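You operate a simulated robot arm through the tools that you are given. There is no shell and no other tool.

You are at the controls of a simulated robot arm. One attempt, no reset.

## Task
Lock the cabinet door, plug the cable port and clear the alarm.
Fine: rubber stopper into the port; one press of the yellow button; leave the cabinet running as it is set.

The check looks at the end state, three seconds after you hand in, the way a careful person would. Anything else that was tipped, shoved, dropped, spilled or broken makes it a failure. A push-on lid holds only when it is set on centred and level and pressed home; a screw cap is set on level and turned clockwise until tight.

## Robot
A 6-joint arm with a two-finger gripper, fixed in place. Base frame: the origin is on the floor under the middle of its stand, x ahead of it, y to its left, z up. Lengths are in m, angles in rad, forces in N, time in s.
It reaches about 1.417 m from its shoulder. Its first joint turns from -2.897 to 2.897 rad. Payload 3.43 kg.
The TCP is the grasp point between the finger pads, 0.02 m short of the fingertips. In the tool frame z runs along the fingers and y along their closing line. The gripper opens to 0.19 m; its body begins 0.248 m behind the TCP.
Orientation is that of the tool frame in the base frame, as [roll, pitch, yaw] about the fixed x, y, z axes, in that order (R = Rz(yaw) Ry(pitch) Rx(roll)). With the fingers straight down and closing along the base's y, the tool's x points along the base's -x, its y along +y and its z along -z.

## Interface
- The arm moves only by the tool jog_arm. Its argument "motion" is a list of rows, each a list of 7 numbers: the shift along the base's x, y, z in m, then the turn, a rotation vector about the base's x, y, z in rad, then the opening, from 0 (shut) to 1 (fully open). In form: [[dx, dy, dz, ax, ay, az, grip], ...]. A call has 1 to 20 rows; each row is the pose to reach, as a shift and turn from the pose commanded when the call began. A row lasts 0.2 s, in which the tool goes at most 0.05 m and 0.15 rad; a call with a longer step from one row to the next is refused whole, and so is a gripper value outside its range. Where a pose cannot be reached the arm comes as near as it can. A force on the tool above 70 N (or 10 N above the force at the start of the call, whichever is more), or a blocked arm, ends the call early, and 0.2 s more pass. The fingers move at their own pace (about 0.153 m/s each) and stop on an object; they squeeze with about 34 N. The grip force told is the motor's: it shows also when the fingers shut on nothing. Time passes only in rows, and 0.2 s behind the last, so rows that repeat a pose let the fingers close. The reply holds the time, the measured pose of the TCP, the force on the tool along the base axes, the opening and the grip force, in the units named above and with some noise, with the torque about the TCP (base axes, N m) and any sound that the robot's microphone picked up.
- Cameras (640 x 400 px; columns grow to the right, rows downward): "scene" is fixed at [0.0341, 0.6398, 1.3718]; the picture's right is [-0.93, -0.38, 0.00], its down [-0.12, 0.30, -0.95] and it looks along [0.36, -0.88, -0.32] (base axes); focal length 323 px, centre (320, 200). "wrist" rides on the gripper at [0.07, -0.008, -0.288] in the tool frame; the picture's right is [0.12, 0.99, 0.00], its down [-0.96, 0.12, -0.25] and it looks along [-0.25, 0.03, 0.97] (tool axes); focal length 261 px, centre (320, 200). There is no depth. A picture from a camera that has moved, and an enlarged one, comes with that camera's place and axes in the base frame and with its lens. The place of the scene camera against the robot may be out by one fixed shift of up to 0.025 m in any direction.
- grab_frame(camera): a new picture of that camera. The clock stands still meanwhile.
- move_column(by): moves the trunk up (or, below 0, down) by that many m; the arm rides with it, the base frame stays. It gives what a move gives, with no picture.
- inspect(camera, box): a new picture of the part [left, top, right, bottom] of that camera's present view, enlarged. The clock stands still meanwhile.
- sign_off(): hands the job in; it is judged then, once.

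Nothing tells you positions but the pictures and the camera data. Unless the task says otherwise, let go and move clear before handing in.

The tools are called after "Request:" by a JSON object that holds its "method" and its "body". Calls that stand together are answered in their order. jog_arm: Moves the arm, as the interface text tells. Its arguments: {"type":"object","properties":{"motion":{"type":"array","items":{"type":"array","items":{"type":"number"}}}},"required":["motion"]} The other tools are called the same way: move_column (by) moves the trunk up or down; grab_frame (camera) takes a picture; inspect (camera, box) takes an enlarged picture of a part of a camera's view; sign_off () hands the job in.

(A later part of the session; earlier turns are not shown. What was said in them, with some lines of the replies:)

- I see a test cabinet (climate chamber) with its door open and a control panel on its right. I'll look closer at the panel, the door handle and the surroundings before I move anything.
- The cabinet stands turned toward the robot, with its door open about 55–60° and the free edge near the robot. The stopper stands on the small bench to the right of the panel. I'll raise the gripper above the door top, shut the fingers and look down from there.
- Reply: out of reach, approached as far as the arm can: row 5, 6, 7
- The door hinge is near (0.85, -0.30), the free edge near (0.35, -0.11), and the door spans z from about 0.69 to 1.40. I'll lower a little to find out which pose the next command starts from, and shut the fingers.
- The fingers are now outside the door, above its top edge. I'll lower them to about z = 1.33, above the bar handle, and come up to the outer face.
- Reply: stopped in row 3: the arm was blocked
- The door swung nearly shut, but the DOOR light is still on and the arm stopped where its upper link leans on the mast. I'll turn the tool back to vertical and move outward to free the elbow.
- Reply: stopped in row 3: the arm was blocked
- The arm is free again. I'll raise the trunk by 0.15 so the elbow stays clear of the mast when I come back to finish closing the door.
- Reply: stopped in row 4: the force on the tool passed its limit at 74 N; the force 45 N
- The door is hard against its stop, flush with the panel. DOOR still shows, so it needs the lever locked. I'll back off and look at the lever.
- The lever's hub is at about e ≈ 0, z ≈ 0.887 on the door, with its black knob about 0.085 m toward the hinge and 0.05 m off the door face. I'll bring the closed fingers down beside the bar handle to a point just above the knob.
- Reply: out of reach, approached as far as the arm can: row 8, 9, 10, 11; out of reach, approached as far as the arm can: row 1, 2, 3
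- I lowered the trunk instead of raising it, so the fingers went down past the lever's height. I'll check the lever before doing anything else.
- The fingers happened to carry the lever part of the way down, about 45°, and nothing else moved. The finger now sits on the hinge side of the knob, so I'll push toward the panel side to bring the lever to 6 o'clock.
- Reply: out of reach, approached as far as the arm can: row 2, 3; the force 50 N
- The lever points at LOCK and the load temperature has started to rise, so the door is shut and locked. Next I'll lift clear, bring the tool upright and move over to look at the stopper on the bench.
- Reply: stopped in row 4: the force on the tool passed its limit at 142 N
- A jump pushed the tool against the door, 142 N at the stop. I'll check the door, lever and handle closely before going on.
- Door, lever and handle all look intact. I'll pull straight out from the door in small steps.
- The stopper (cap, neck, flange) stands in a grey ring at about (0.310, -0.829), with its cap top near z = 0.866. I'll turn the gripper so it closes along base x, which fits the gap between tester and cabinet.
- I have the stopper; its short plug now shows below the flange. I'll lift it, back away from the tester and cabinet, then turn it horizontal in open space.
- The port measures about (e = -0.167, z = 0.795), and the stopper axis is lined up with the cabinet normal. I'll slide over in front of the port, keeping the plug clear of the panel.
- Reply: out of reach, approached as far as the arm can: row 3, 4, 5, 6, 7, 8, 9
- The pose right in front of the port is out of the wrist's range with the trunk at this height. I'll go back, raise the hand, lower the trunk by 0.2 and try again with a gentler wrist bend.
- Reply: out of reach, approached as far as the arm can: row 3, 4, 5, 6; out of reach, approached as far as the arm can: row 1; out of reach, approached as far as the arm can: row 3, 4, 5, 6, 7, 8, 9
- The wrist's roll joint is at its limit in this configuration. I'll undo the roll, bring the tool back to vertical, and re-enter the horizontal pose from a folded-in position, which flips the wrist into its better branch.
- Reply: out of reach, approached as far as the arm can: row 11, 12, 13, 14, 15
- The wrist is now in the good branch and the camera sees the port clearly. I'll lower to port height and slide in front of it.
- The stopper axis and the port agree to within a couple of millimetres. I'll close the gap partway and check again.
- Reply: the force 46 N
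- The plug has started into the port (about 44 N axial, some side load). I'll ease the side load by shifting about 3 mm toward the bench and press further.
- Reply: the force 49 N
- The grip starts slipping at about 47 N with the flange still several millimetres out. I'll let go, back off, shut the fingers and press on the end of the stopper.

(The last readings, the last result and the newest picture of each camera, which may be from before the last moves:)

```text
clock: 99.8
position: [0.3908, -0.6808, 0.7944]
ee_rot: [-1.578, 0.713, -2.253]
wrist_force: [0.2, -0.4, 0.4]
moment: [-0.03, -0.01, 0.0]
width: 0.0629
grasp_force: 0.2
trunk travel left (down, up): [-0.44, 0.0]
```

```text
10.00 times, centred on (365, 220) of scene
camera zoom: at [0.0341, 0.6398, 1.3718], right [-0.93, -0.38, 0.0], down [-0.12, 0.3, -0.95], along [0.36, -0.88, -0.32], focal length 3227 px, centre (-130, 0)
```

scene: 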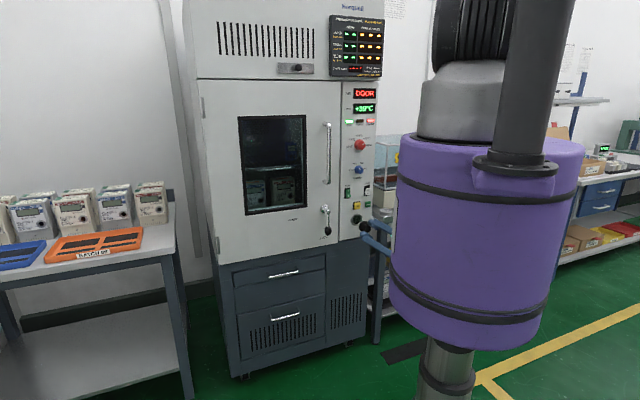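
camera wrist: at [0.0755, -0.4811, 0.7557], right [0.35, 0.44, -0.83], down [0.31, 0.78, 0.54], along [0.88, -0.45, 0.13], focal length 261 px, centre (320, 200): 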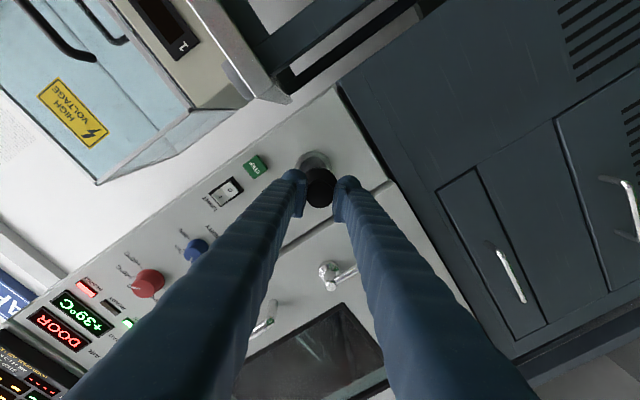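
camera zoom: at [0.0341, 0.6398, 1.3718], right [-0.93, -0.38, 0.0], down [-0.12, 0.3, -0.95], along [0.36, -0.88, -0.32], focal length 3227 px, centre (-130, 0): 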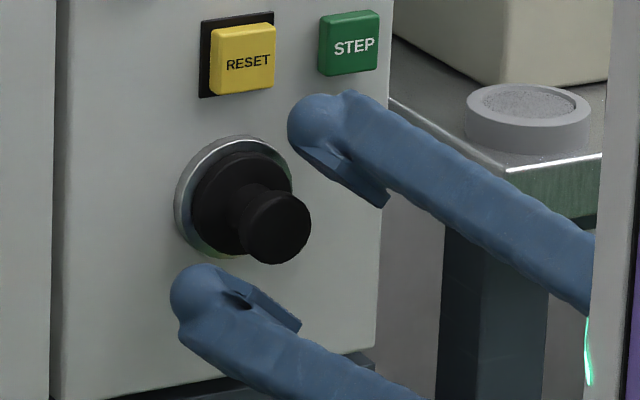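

Request:
{"method": "jog_arm", "body": {"motion": [[-0.0135, 0.0148, 0, 0, 0, 0, 0.33], [-0.027, 0.0295, 0, 0, 0, 0, 0.33], [-0.0405, 0.0443, 0, 0, 0, 0, 0.33], [-0.0473, 0.0517, 0, 0, 0, 0, 0.33], [-0.0473, 0.0517, 0, 0, 0, 0, 0.1], [-0.0473, 0.0517, 0, 0, 0, 0, 0], [-0.0473, 0.0517, 0, 0, 0, 0, 0]]}}

Request:
{"method": "inspect", "body": {"camera": "scene", "box": [340, 200, 390, 240]}}

Request:
{"method": "inspect", "body": {"camera": "wrist", "box": [260, 110, 380, 230]}}

```text
clock: 101.4
position: [0.3441, -0.6284, 0.7954]
ee_rot: [-1.577, 0.714, -2.254]
wrist_force: [-0.4, 0.1, 0.3]
moment: [0.01, 0.02, 0.0]
width: 0.0
grasp_force: 34.4
trunk travel left (down, up): [-0.44, 0.0]
```

```text
10.00 times, centred on (365, 220) of scene
camera zoom: at [0.0341, 0.6398, 1.3718], right [-0.93, -0.38, 0.0], down [-0.12, 0.3, -0.95], along [0.36, -0.88, -0.32], focal length 3227 px, centre (-130, 0)
```

zoom: 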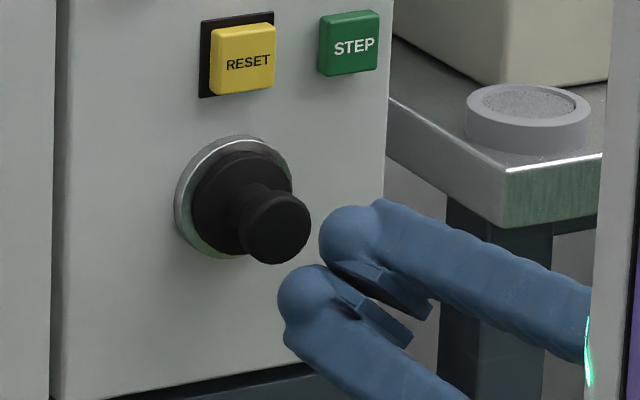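

```text
3.33 times, centred on (320, 170) of wrist
camera zoom: at [0.0832, -0.4942, 0.7561], right [0.35, 0.44, -0.83], down [0.31, 0.78, 0.54], along [0.88, -0.45, 0.13], focal length 869 px, centre (320, 300)
```

zoom: 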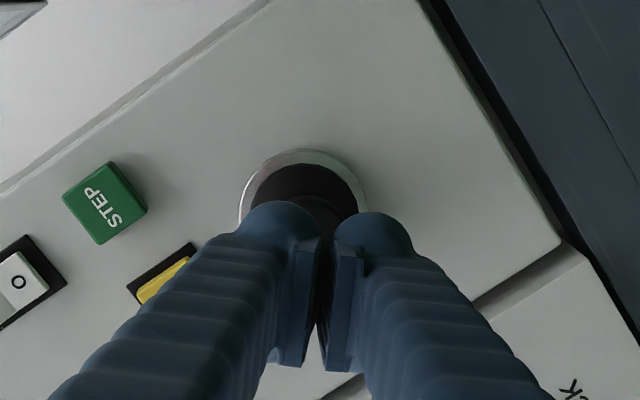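

Request:
{"method": "jog_arm", "body": {"motion": [[0.0067, -0.0074, -0.0005, 0, 0, 0, 0], [0.0135, -0.0148, -0.001, 0, 0, 0, 0], [0.0189, -0.0207, -0.0015, 0, 0, 0, 0], [0.0243, -0.0266, -0.0015, 0, 0, 0, 0], [0.0284, -0.031, -0.0015, 0, 0, 0, 0]]}}

Request:
{"method": "inspect", "body": {"camera": "scene", "box": [340, 200, 390, 240]}}

```text
clock: 102.6
position: [0.3732, -0.6602, 0.793]
ee_rot: [-1.577, 0.714, -2.251]
wrist_force: [0.4, -0.3, -0.2]
moment: [0.0, -0.01, 0.02]
width: 0.0001
grasp_force: 33.8
trunk travel left (down, up): [-0.44, 0.0]
```

```text
10.00 times, centred on (365, 220) of scene
camera zoom: at [0.0341, 0.6398, 1.3718], right [-0.93, -0.38, 0.0], down [-0.12, 0.3, -0.95], along [0.36, -0.88, -0.32], focal length 3227 px, centre (-130, 0)
```

zoom: 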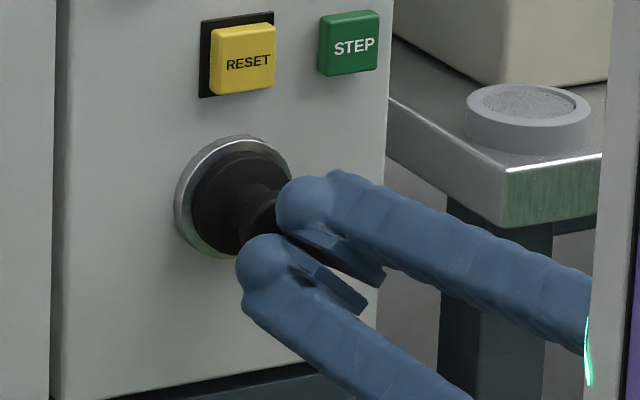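

Request:
{"method": "jog_arm", "body": {"motion": [[0.0027, -0.003, 0, 0, 0, 0, 0], [0.0054, -0.0059, 0, 0, 0, 0, 0], [0.0081, -0.0089, 0, 0, 0, 0, 0], [0.0108, -0.0118, 0, 0, 0, 0, 0]]}}

Request:
{"method": "inspect", "body": {"camera": "scene", "box": [340, 200, 390, 240]}}

Request:
{"method": "inspect", "body": {"camera": "wrist", "box": [260, 110, 380, 230]}}

```text
clock: 103.4
position: [0.375, -0.6638, 0.7924]
ee_rot: [-1.58, 0.723, -2.261]
wrist_force: [-21.6, 17.5, 10.6]
moment: [-0.08, -0.28, -0.46]
width: 0.0003
grasp_force: 33.3
trunk travel left (down, up): [-0.44, 0.0]
stopped in row 3: the force on the tool passed its limit at 78 N (the readings are from after the stop); the commanded pose is now the measured one
```

```text
10.00 times, centred on (365, 220) of scene
camera zoom: at [0.0341, 0.6398, 1.3718], right [-0.93, -0.38, 0.0], down [-0.12, 0.3, -0.95], along [0.36, -0.88, -0.32], focal length 3227 px, centre (-130, 0)
```

zoom: 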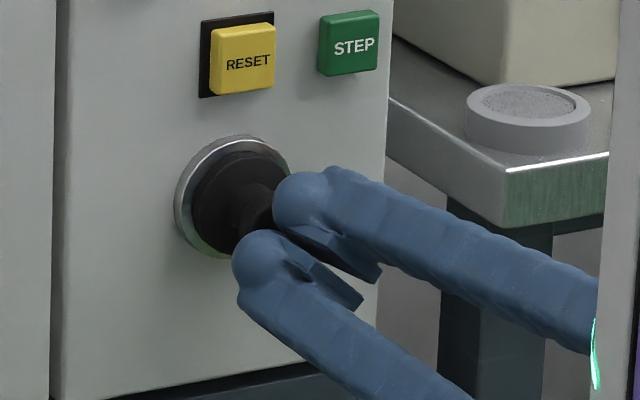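

```text
3.33 times, centred on (320, 170) of wrist
camera zoom: at [0.1146, -0.5273, 0.7544], right [0.35, 0.44, -0.82], down [0.31, 0.77, 0.55], along [0.88, -0.45, 0.13], focal length 869 px, centre (320, 300)
```

zoom: 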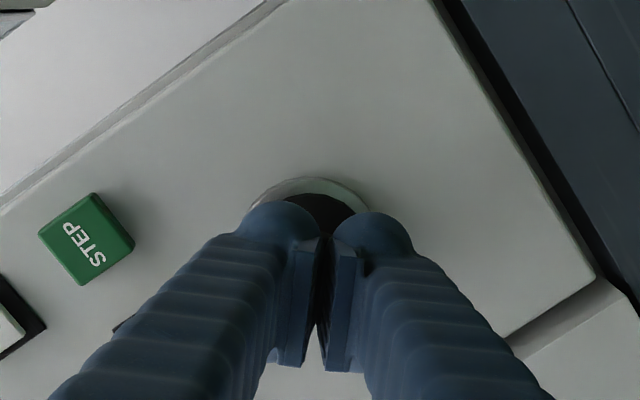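

Request:
{"method": "jog_arm", "body": {"motion": [[-0.0068, 0.0074, 0, 0, 0, 0, 0], [-0.0203, 0.0221, 0, 0, 0, 0, 0], [-0.0338, 0.0369, 0, 0, 0, 0, 0], [-0.0473, 0.0517, 0, 0, 0, 0, 0]]}}

Request:
{"method": "inspect", "body": {"camera": "scene", "box": [345, 205, 375, 235]}}

Request:
{"method": "inspect", "body": {"camera": "wrist", "box": [260, 110, 380, 230]}}

Request:
{"method": "inspect", "body": {"camera": "scene", "box": [330, 70, 400, 140]}}

```text
clock: 104.4
position: [0.3292, -0.6133, 0.7906]
ee_rot: [-1.583, 0.722, -2.259]
wrist_force: [0.0, -0.9, -0.5]
moment: [0.01, -0.02, -0.05]
width: 0.0
grasp_force: 34.2
trunk travel left (down, up): [-0.44, 0.0]
```

```text
13.33 times, centred on (360, 220) of scene
camera zoom: at [0.0341, 0.6398, 1.3718], right [-0.93, -0.38, 0.0], down [-0.12, 0.3, -0.95], along [0.36, -0.88, -0.32], focal length 4302 px, centre (-213, -67)
```

zoom: 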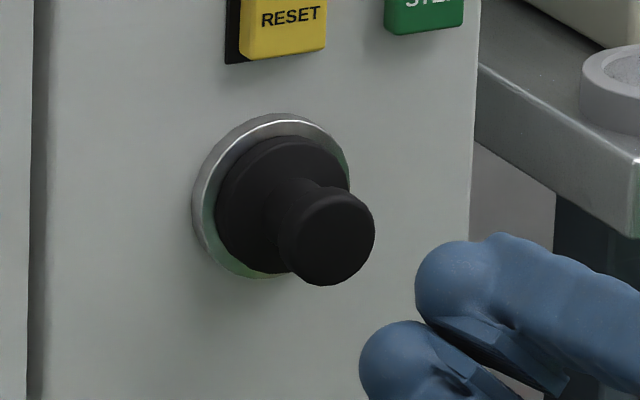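

```text
3.33 times, centred on (320, 170) of wrist
camera zoom: at [0.0694, -0.4777, 0.7532], right [0.35, 0.44, -0.82], down [0.31, 0.77, 0.55], along [0.88, -0.45, 0.13], focal length 869 px, centre (320, 300)
```

zoom: 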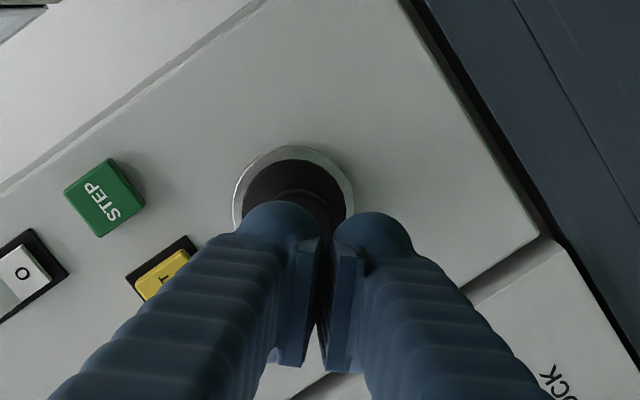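

```text
5.71 times, centred on (365, 105) of scene
camera zoom: at [0.0341, 0.6398, 1.3718], right [-0.93, -0.38, 0.0], down [-0.12, 0.3, -0.95], along [0.36, -0.88, -0.32], focal length 1844 px, centre (63, 743)
```

zoom: 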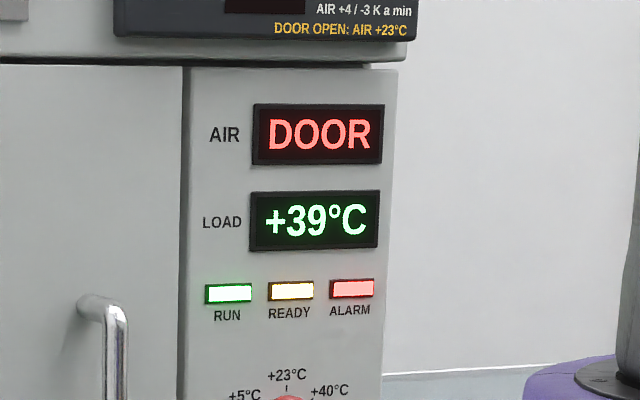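

The stopper is home: it took 78 N with no further movement, and the flange sits evenly in the ring. READY has come on and ALARM is still lit. Next I'll move the shut fingertips up in front of the yellow RESET button.

Request:
{"method": "jog_arm", "body": {"motion": [[-0.0005, -0.0005, 0.02, 0, 0, 0, 0], [-0.001, -0.001, 0.04, 0, 0, 0, 0], [-0.0015, -0.0014, 0.06, 0, 0, 0, 0], [-0.0015, -0.0014, 0.0715, 0, 0, 0, 0], [-0.0015, -0.0014, 0.0715, 0, 0, 0, 0]]}}

Request:
{"method": "inspect", "body": {"camera": "wrist", "box": [260, 110, 380, 230]}}

Request:
{"method": "inspect", "body": {"camera": "scene", "box": [340, 185, 390, 235]}}

```text
clock: 105.6
position: [0.3285, -0.6152, 0.8629]
ee_rot: [-1.582, 0.72, -2.262]
wrist_force: [0.0, 0.0, 0.6]
moment: [-0.02, 0.01, -0.03]
width: 0.0
grasp_force: 33.8
trunk travel left (down, up): [-0.44, 0.0]
```

```text
3.33 times, centred on (320, 170) of wrist
camera zoom: at [0.0679, -0.4789, 0.8245], right [0.35, 0.44, -0.82], down [0.31, 0.77, 0.55], along [0.88, -0.45, 0.13], focal length 869 px, centre (320, 300)
```

zoom: 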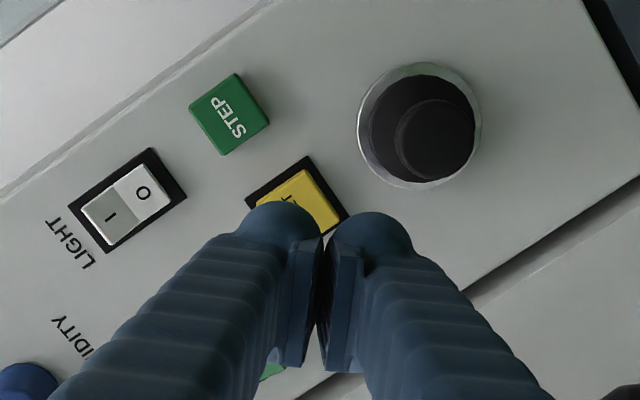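

```text
8.00 times, centred on (365, 210) of scene
camera zoom: at [0.0341, 0.6398, 1.3718], right [-0.93, -0.38, 0.0], down [-0.12, 0.3, -0.95], along [0.36, -0.88, -0.32], focal length 2581 px, centre (-40, 120)
```

zoom: 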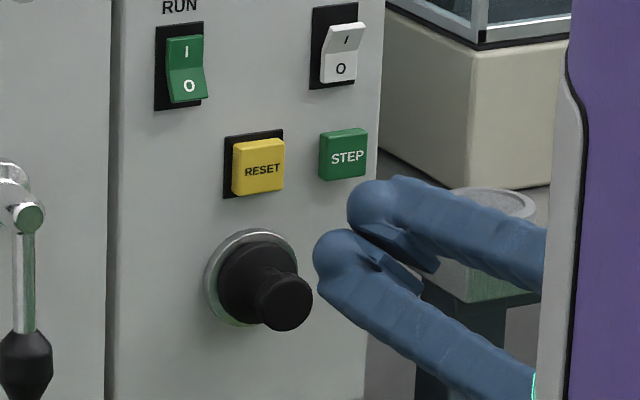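

Request:
{"method": "jog_arm", "body": {"motion": [[0.0079, -0.014, 0.0005, 0, 0, 0, 0], [0.0184, -0.0258, 0.001, 0, 0, 0, 0], [0.0292, -0.0376, 0.001, 0, 0, 0, 0], [0.04, -0.0494, 0.001, 0, 0, 0, 0], [0.0488, -0.059, 0.001, 0, 0, 0, 0]]}}

Request:
{"method": "inspect", "body": {"camera": "scene", "box": [340, 185, 390, 235]}}

Request:
{"method": "inspect", "body": {"camera": "wrist", "box": [260, 110, 380, 230]}}

```text
clock: 106.8
position: [0.3776, -0.6735, 0.864]
ee_rot: [-1.584, 0.718, -2.262]
wrist_force: [0.5, 0.6, -0.1]
moment: [-0.02, 0.0, -0.02]
width: 0.0
grasp_force: 34.1
trunk travel left (down, up): [-0.44, 0.0]
```

```text
8.00 times, centred on (365, 210) of scene
camera zoom: at [0.0341, 0.6398, 1.3718], right [-0.93, -0.38, 0.0], down [-0.12, 0.3, -0.95], along [0.36, -0.88, -0.32], focal length 2581 px, centre (-40, 120)
```

zoom: 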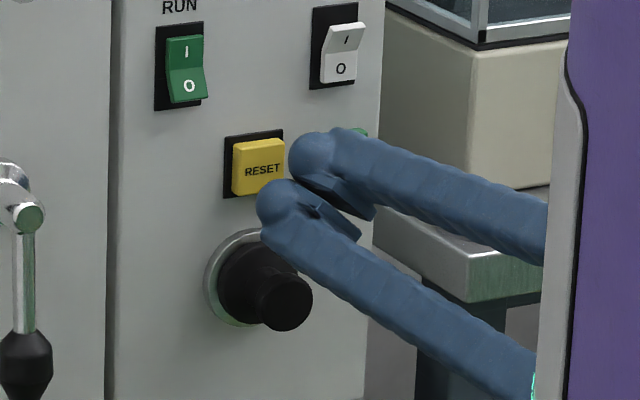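

```text
3.33 times, centred on (320, 170) of wrist
camera zoom: at [0.1164, -0.5384, 0.826], right [0.35, 0.44, -0.82], down [0.32, 0.77, 0.55], along [0.88, -0.45, 0.13], focal length 869 px, centre (320, 300)
```

zoom: 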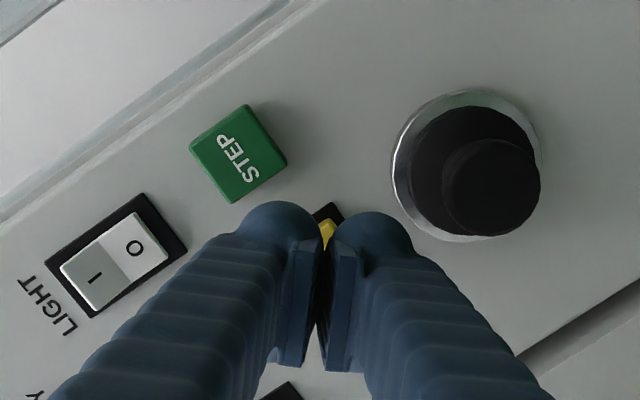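

Request:
{"method": "jog_arm", "body": {"motion": [[0.0035, -0.0009, -0.003, 0, 0, 0, 0], [0.0055, -0.0031, -0.003, 0, 0, 0, 0], [0.0075, -0.0053, -0.003, 0, 0, 0, 0]]}}

Request:
{"method": "inspect", "body": {"camera": "scene", "box": [340, 185, 390, 235]}}

```text
clock: 107.6
position: [0.3855, -0.6798, 0.8607]
ee_rot: [-1.582, 0.719, -2.261]
wrist_force: [-0.3, -0.6, 0.8]
moment: [0.01, 0.02, 0.01]
width: 0.0001
grasp_force: 33.7
trunk travel left (down, up): [-0.44, 0.0]
```

```text
8.00 times, centred on (365, 210) of scene
camera zoom: at [0.0341, 0.6398, 1.3718], right [-0.93, -0.38, 0.0], down [-0.12, 0.3, -0.95], along [0.36, -0.88, -0.32], focal length 2581 px, centre (-40, 120)
```

zoom: 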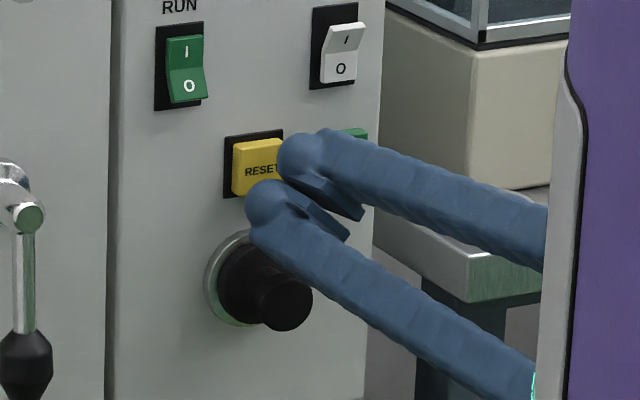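

Request:
{"method": "jog_arm", "body": {"motion": [[0.002, -0.0022, 0, 0, 0, 0, 0], [0.0041, -0.0044, 0, 0, 0, 0, 0]]}}

Request:
{"method": "inspect", "body": {"camera": "scene", "box": [340, 185, 390, 235]}}

```text
clock: 108.2
position: [0.3895, -0.6836, 0.8608]
ee_rot: [-1.583, 0.722, -2.261]
wrist_force: [-0.6, -0.5, 0.2]
moment: [0.01, 0.03, -0.02]
width: 0.0
grasp_force: 34.0
trunk travel left (down, up): [-0.44, 0.0]
```

```text
8.00 times, centred on (365, 210) of scene
camera zoom: at [0.0341, 0.6398, 1.3718], right [-0.93, -0.38, 0.0], down [-0.12, 0.3, -0.95], along [0.36, -0.88, -0.32], focal length 2581 px, centre (-40, 120)
```

zoom: 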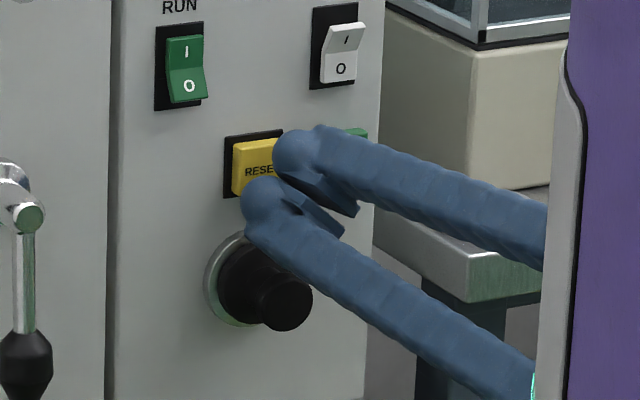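

Request:
{"method": "jog_arm", "body": {"motion": [[0.002, -0.0022, 0, 0, 0, 0, 0], [0.0041, -0.0044, 0, 0, 0, 0, 0]]}}

Request:
{"method": "inspect", "body": {"camera": "scene", "box": [335, 80, 395, 235]}}

```text
clock: 108.8
position: [0.3936, -0.689, 0.86]
ee_rot: [-1.583, 0.72, -2.261]
wrist_force: [0.2, -0.4, -0.6]
moment: [-0.01, -0.03, 0.01]
width: 0.0
grasp_force: 33.6
trunk travel left (down, up): [-0.44, 0.0]
```

```text
2.58 times, centred on (365, 158) of scene
camera zoom: at [0.0341, 0.6398, 1.3718], right [-0.93, -0.38, 0.0], down [-0.12, 0.3, -0.95], along [0.36, -0.88, -0.32], focal length 833 px, centre (204, 310)
```

zoom: 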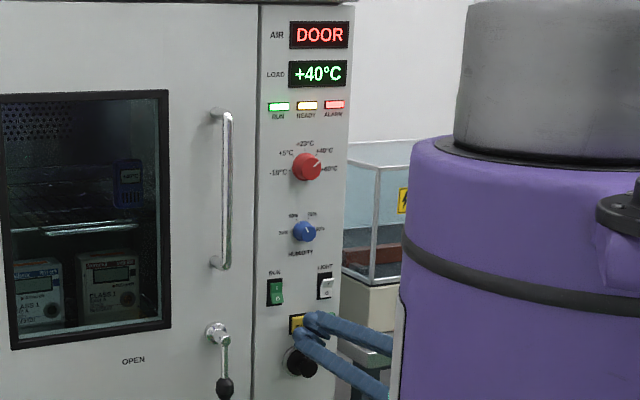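

Request:
{"method": "jog_arm", "body": {"motion": [[0.002, -0.0022, 0, 0, 0, 0, 0], [0.0041, -0.0044, 0, 0, 0, 0, 0]]}}

Request:
{"method": "inspect", "body": {"camera": "scene", "box": [340, 185, 390, 235]}}

Request:
{"method": "inspect", "body": {"camera": "wrist", "box": [260, 110, 380, 230]}}

```text
clock: 109.4
position: [0.398, -0.6912, 0.8613]
ee_rot: [-1.583, 0.717, -2.259]
wrist_force: [-1.3, 0.2, 0.0]
moment: [0.0, 0.01, -0.02]
width: 0.0001
grasp_force: 33.9
trunk travel left (down, up): [-0.44, 0.0]
```

```text
8.00 times, centred on (365, 210) of scene
camera zoom: at [0.0341, 0.6398, 1.3718], right [-0.93, -0.38, 0.0], down [-0.12, 0.3, -0.95], along [0.36, -0.88, -0.32], focal length 2581 px, centre (-40, 120)
```

zoom: 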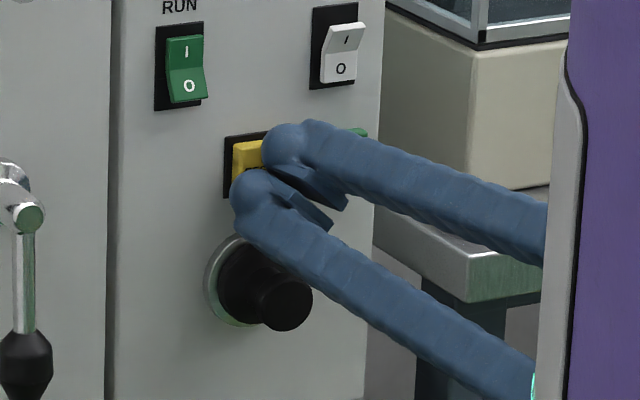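

```text
3.33 times, centred on (320, 170) of wrist
camera zoom: at [0.1367, -0.5565, 0.8229], right [0.35, 0.44, -0.82], down [0.31, 0.77, 0.55], along [0.88, -0.45, 0.13], focal length 869 px, centre (320, 300)
```

zoom: 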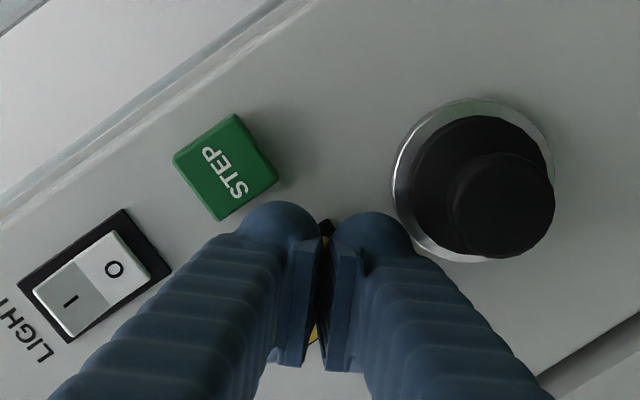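

Request:
{"method": "jog_arm", "body": {"motion": [[0.002, -0.0022, 0, 0, 0, 0, 0], [0.002, -0.0022, 0, 0, 0, 0, 0]]}}

Request:
{"method": "inspect", "body": {"camera": "scene", "box": [335, 80, 395, 235]}}

```text
clock: 110.0
position: [0.3986, -0.6944, 0.861]
ee_rot: [-1.583, 0.72, -2.26]
wrist_force: [-0.9, 1.1, 0.0]
moment: [-0.01, -0.03, -0.04]
width: 0.0
grasp_force: 34.3
trunk travel left (down, up): [-0.44, 0.0]
```

```text
2.58 times, centred on (365, 158) of scene
camera zoom: at [0.0341, 0.6398, 1.3718], right [-0.93, -0.38, 0.0], down [-0.12, 0.3, -0.95], along [0.36, -0.88, -0.32], focal length 833 px, centre (204, 310)
```

zoom: 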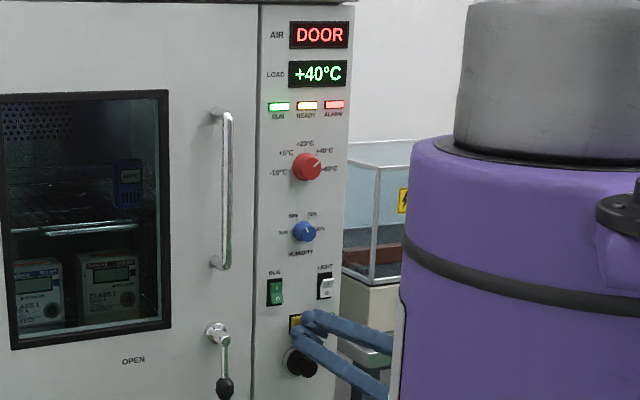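

Request:
{"method": "jog_arm", "body": {"motion": [[0.002, -0.0022, 0, 0, 0, 0, 0], [0.002, -0.0022, 0, 0, 0, 0, 0]]}}

Request:
{"method": "inspect", "body": {"camera": "scene", "box": [335, 80, 395, 235]}}

```text
clock: 110.6
position: [0.4013, -0.6962, 0.8611]
ee_rot: [-1.583, 0.72, -2.26]
wrist_force: [-1.2, 1.7, 0.4]
moment: [0.02, -0.02, 0.01]
width: 0.0
grasp_force: 34.2
trunk travel left (down, up): [-0.44, 0.0]
heard: click
```

```text
2.58 times, centred on (365, 158) of scene
camera zoom: at [0.0341, 0.6398, 1.3718], right [-0.93, -0.38, 0.0], down [-0.12, 0.3, -0.95], along [0.36, -0.88, -0.32], focal length 833 px, centre (204, 310)
```

zoom: 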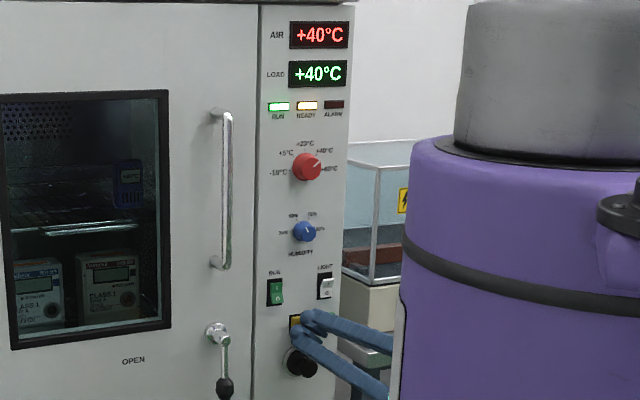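

There was a click, ALARM went out and AIR now reads +40°C. I'll back straight off the button.

Request:
{"method": "jog_arm", "body": {"motion": [[-0.0068, 0.0074, 0, 0, 0, 0, 0], [-0.0203, 0.0221, 0, 0, 0, 0, 0], [-0.0338, 0.0369, 0, 0, 0, 0, 0], [-0.0473, 0.0517, 0, 0, 0, 0, 0], [-0.0675, 0.0738, 0, 0, 0, 0, 0]]}}

Request:
{"method": "grab_frame", "body": {"camera": "scene"}}

Request:
{"method": "inspect", "body": {"camera": "scene", "box": [290, 170, 400, 250]}}

Request:
{"method": "grab_frame", "body": {"camera": "wrist"}}

```text
clock: 111.8
position: [0.3333, -0.623, 0.8617]
ee_rot: [-1.582, 0.721, -2.26]
wrist_force: [-0.6, -0.6, -0.1]
moment: [0.01, 0.01, 0.01]
width: 0.0
grasp_force: 34.7
trunk travel left (down, up): [-0.44, 0.0]
```

```text
taken
```

scene: 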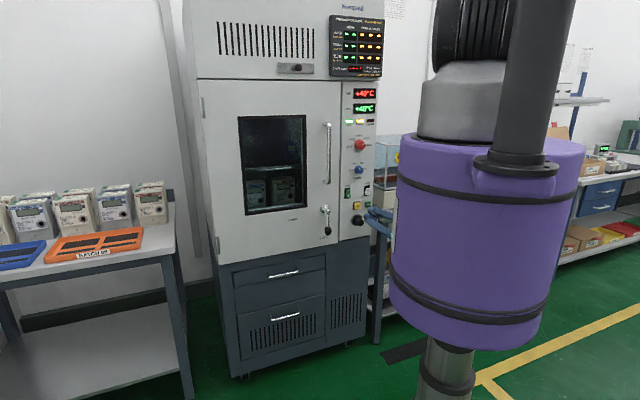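

```text
5.00 times, centred on (345, 210) of scene
camera zoom: at [0.0341, 0.6398, 1.3718], right [-0.93, -0.38, 0.0], down [-0.12, 0.3, -0.95], along [0.36, -0.88, -0.32], focal length 1613 px, centre (195, 150)
```

zoom: 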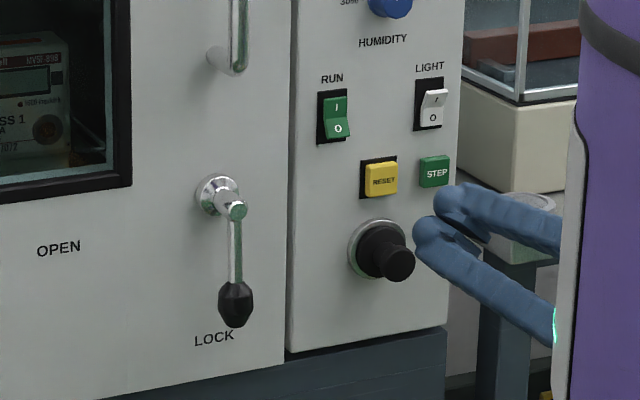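

```text
taken
camera wrist: at [0.0728, -0.4867, 0.823], right [0.35, 0.44, -0.82], down [0.31, 0.77, 0.55], along [0.88, -0.45, 0.13], focal length 261 px, centre (320, 200)
```

wrist: 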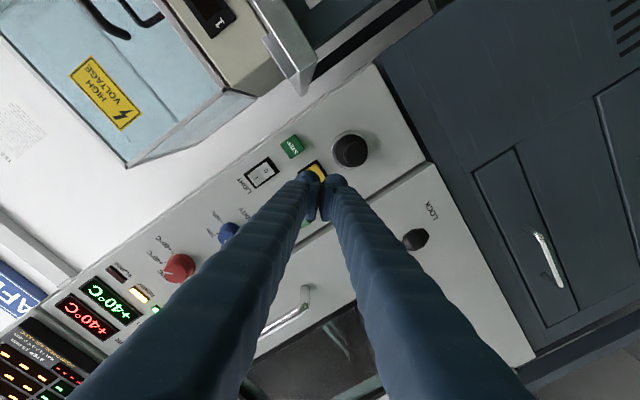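

Everything on the panel looks right. I'll move the hand away along the path I came by, clear of the bench and panel.

Request:
{"method": "jog_arm", "body": {"motion": [[-0.0199, -0.0071, 0.011, 0, 0, 0, 0], [-0.0398, -0.0143, 0.022, 0, 0, 0, 0], [-0.0596, -0.0214, 0.033, 0, 0, 0, 0], [-0.0795, -0.0285, 0.044, 0, 0, 0, 0], [-0.0994, -0.0356, 0.055, 0, 0, 0, 0], [-0.1193, -0.0428, 0.066, 0, 0, 0, 0], [-0.1391, -0.0499, 0.077, 0, 0, 0, 0], [-0.159, -0.057, 0.09, 0, 0, 0, 0], [-0.159, -0.057, 0.09, 0, 0, 0, 0]]}}

Request:
{"method": "grab_frame", "body": {"camera": "scene"}}

Request:
{"method": "grab_frame", "body": {"camera": "wrist"}}

Request:
{"method": "inspect", "body": {"camera": "scene", "box": [325, 60, 395, 245]}}

Request:
{"method": "inspect", "body": {"camera": "scene", "box": [180, 0, 400, 110]}}

```text
clock: 113.8
position: [0.1738, -0.6795, 0.9505]
ee_rot: [-1.582, 0.72, -2.259]
wrist_force: [-0.9, 0.2, 0.9]
moment: [0.01, 0.02, 0.0]
width: 0.0002
grasp_force: 33.7
trunk travel left (down, up): [-0.44, 0.0]
```

```text
taken
```

scene: 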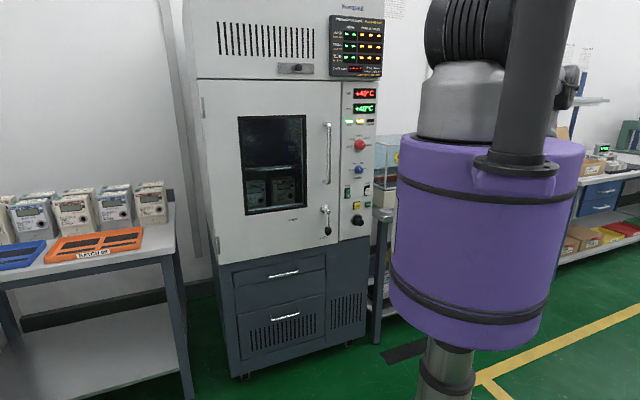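

```text
taken
camera wrist: at [-0.0868, -0.5441, 0.9127], right [0.35, 0.44, -0.82], down [0.31, 0.77, 0.55], along [0.88, -0.45, 0.13], focal length 261 px, centre (320, 200)
```

wrist: 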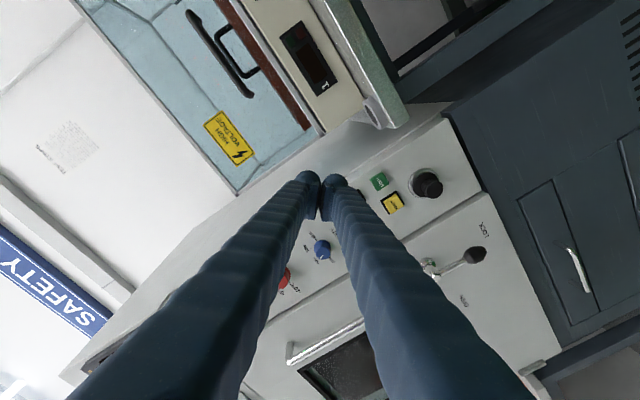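

```text
2.16 times, centred on (360, 152) of scene
camera zoom: at [0.0341, 0.6398, 1.3718], right [-0.93, -0.38, 0.0], down [-0.12, 0.3, -0.95], along [0.36, -0.88, -0.32], focal length 698 px, centre (234, 303)
```

zoom: 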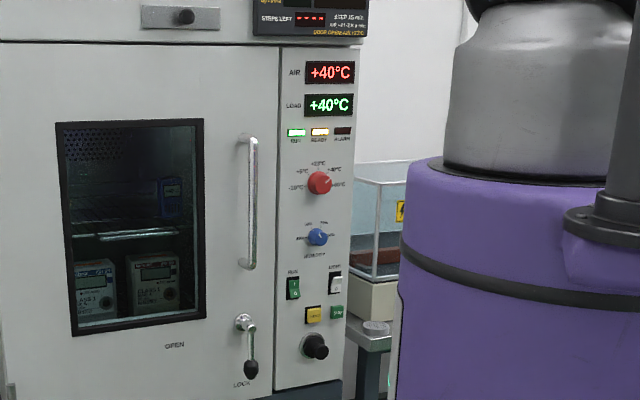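

```text
2.91 times, centred on (290, 55) of scene
camera zoom: at [0.0341, 0.6398, 1.3718], right [-0.93, -0.38, 0.0], down [-0.12, 0.3, -0.95], along [0.36, -0.88, -0.32], focal length 939 px, centre (407, 622)
```

zoom: 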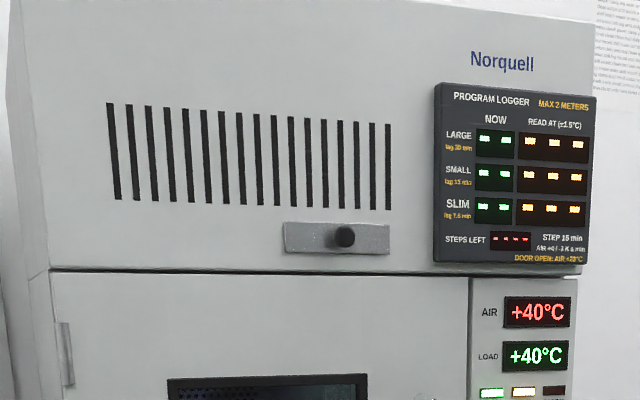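

Request:
{"method": "inspect", "body": {"camera": "scene", "box": [335, 90, 415, 170]}}

Request:
{"method": "inspect", "body": {"camera": "scene", "box": [335, 170, 415, 240]}}

Request:
{"method": "inspect", "body": {"camera": "scene", "box": [260, 50, 340, 110]}}

Request:
{"method": "inspect", "body": {"camera": "wrist", "box": [360, 150, 520, 300]}}

Request:
{"method": "inspect", "body": {"camera": "scene", "box": [0, 160, 200, 300]}}

```text
5.00 times, centred on (375, 130) of scene
camera zoom: at [0.0341, 0.6398, 1.3718], right [-0.93, -0.38, 0.0], down [-0.12, 0.3, -0.95], along [0.36, -0.88, -0.32], focal length 1613 px, centre (45, 550)
```

zoom: 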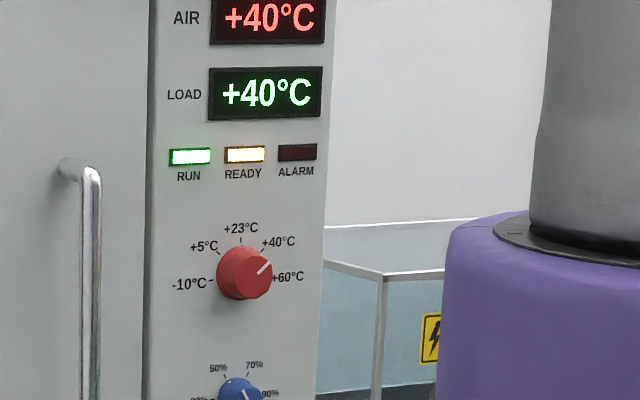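

```text
5.71 times, centred on (375, 205) of scene
camera zoom: at [0.0341, 0.6398, 1.3718], right [-0.93, -0.38, 0.0], down [-0.12, 0.3, -0.95], along [0.36, -0.88, -0.32], focal length 1844 px, centre (6, 171)
```

zoom: 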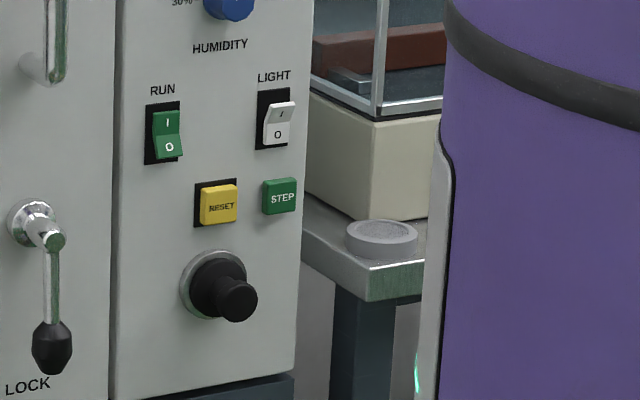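

```text
6.67 times, centred on (300, 80) of scene
camera zoom: at [0.0341, 0.6398, 1.3718], right [-0.93, -0.38, 0.0], down [-0.12, 0.3, -0.95], along [0.36, -0.88, -0.32], focal length 2151 px, centre (453, 1000)
```

zoom: 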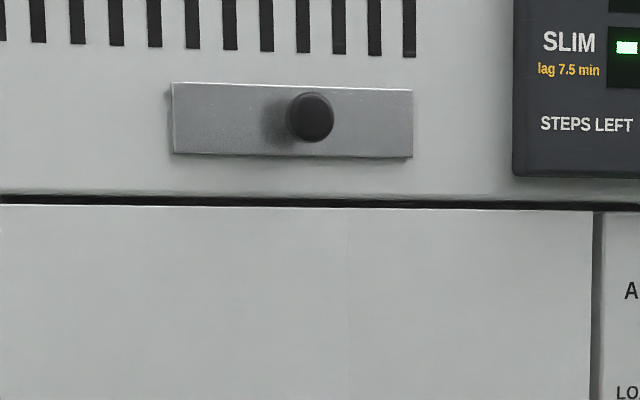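

```text
2.67 times, centred on (440, 225) of wrist
camera zoom: at [-0.0868, -0.5441, 0.9127], right [0.35, 0.44, -0.82], down [0.31, 0.77, 0.55], along [0.88, -0.45, 0.13], focal length 695 px, centre (0, 133)
```

zoom: 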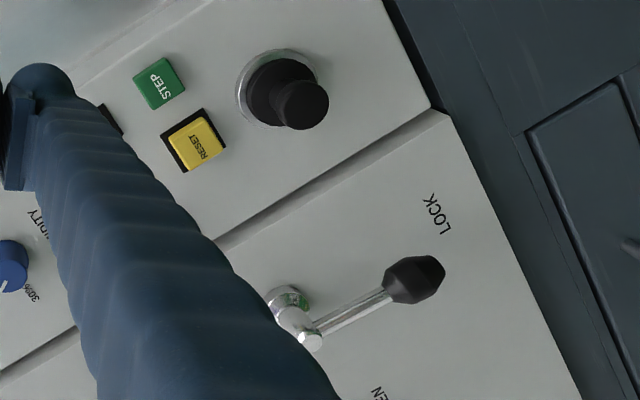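

```text
2.86 times, centred on (100, 230) of scene
camera zoom: at [0.0341, 0.6398, 1.3718], right [-0.93, -0.38, 0.0], down [-0.12, 0.3, -0.95], along [0.36, -0.88, -0.32], focal length 922 px, centre (949, 114)
```

zoom: 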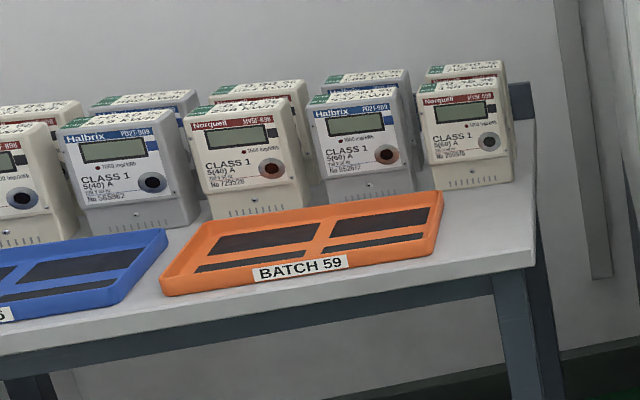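

The door is shut with the lever at LOCK, and the stopper is pressed home in the port. RESET was pressed once: ALARM is out, RUN and READY are lit and the +40°C setting is unchanged. Nothing else appears disturbed and the hand is clear, so I'm handing in.

Request:
{"method": "sign_off", "body": {}}

```text
The job is handed in.
```

I handed the job in with all three parts done, judging by the last pictures. I haven't had the check's verdict.

- **Door:** it is closed flush with the panel, and the lever is at LOCK, turned until it hit its stop.
- **Port:** the rubber stopper is pressed home. It took 78 N with no further movement, and its flange sits evenly on the ring.
- **Alarm:** I pressed the yellow RESET button once and heard one click. ALARM went out and AIR changed from DOOR to +40°C.
- **Settings:** RUN and READY are lit, and the temperature and humidity knobs and the switches are as they were. READY came on by itself as the load warmed up.

Two things went wrong along the way:
- **Trunk lowered by mistake:** I lowered the trunk when I meant to raise it. The fingers came down on the lever and pushed it part of the way toward LOCK.
- **Knock on the door:** while I was backing away from the lever, the arm swung and struck the door at 142 N. The door, lever and handle showed no damage in the pictures, and the door stayed shut.

The stopper's holder is empty on the bench. The arm is clear of the cabinet, with the fingers shut and the trunk at the top of its travel.
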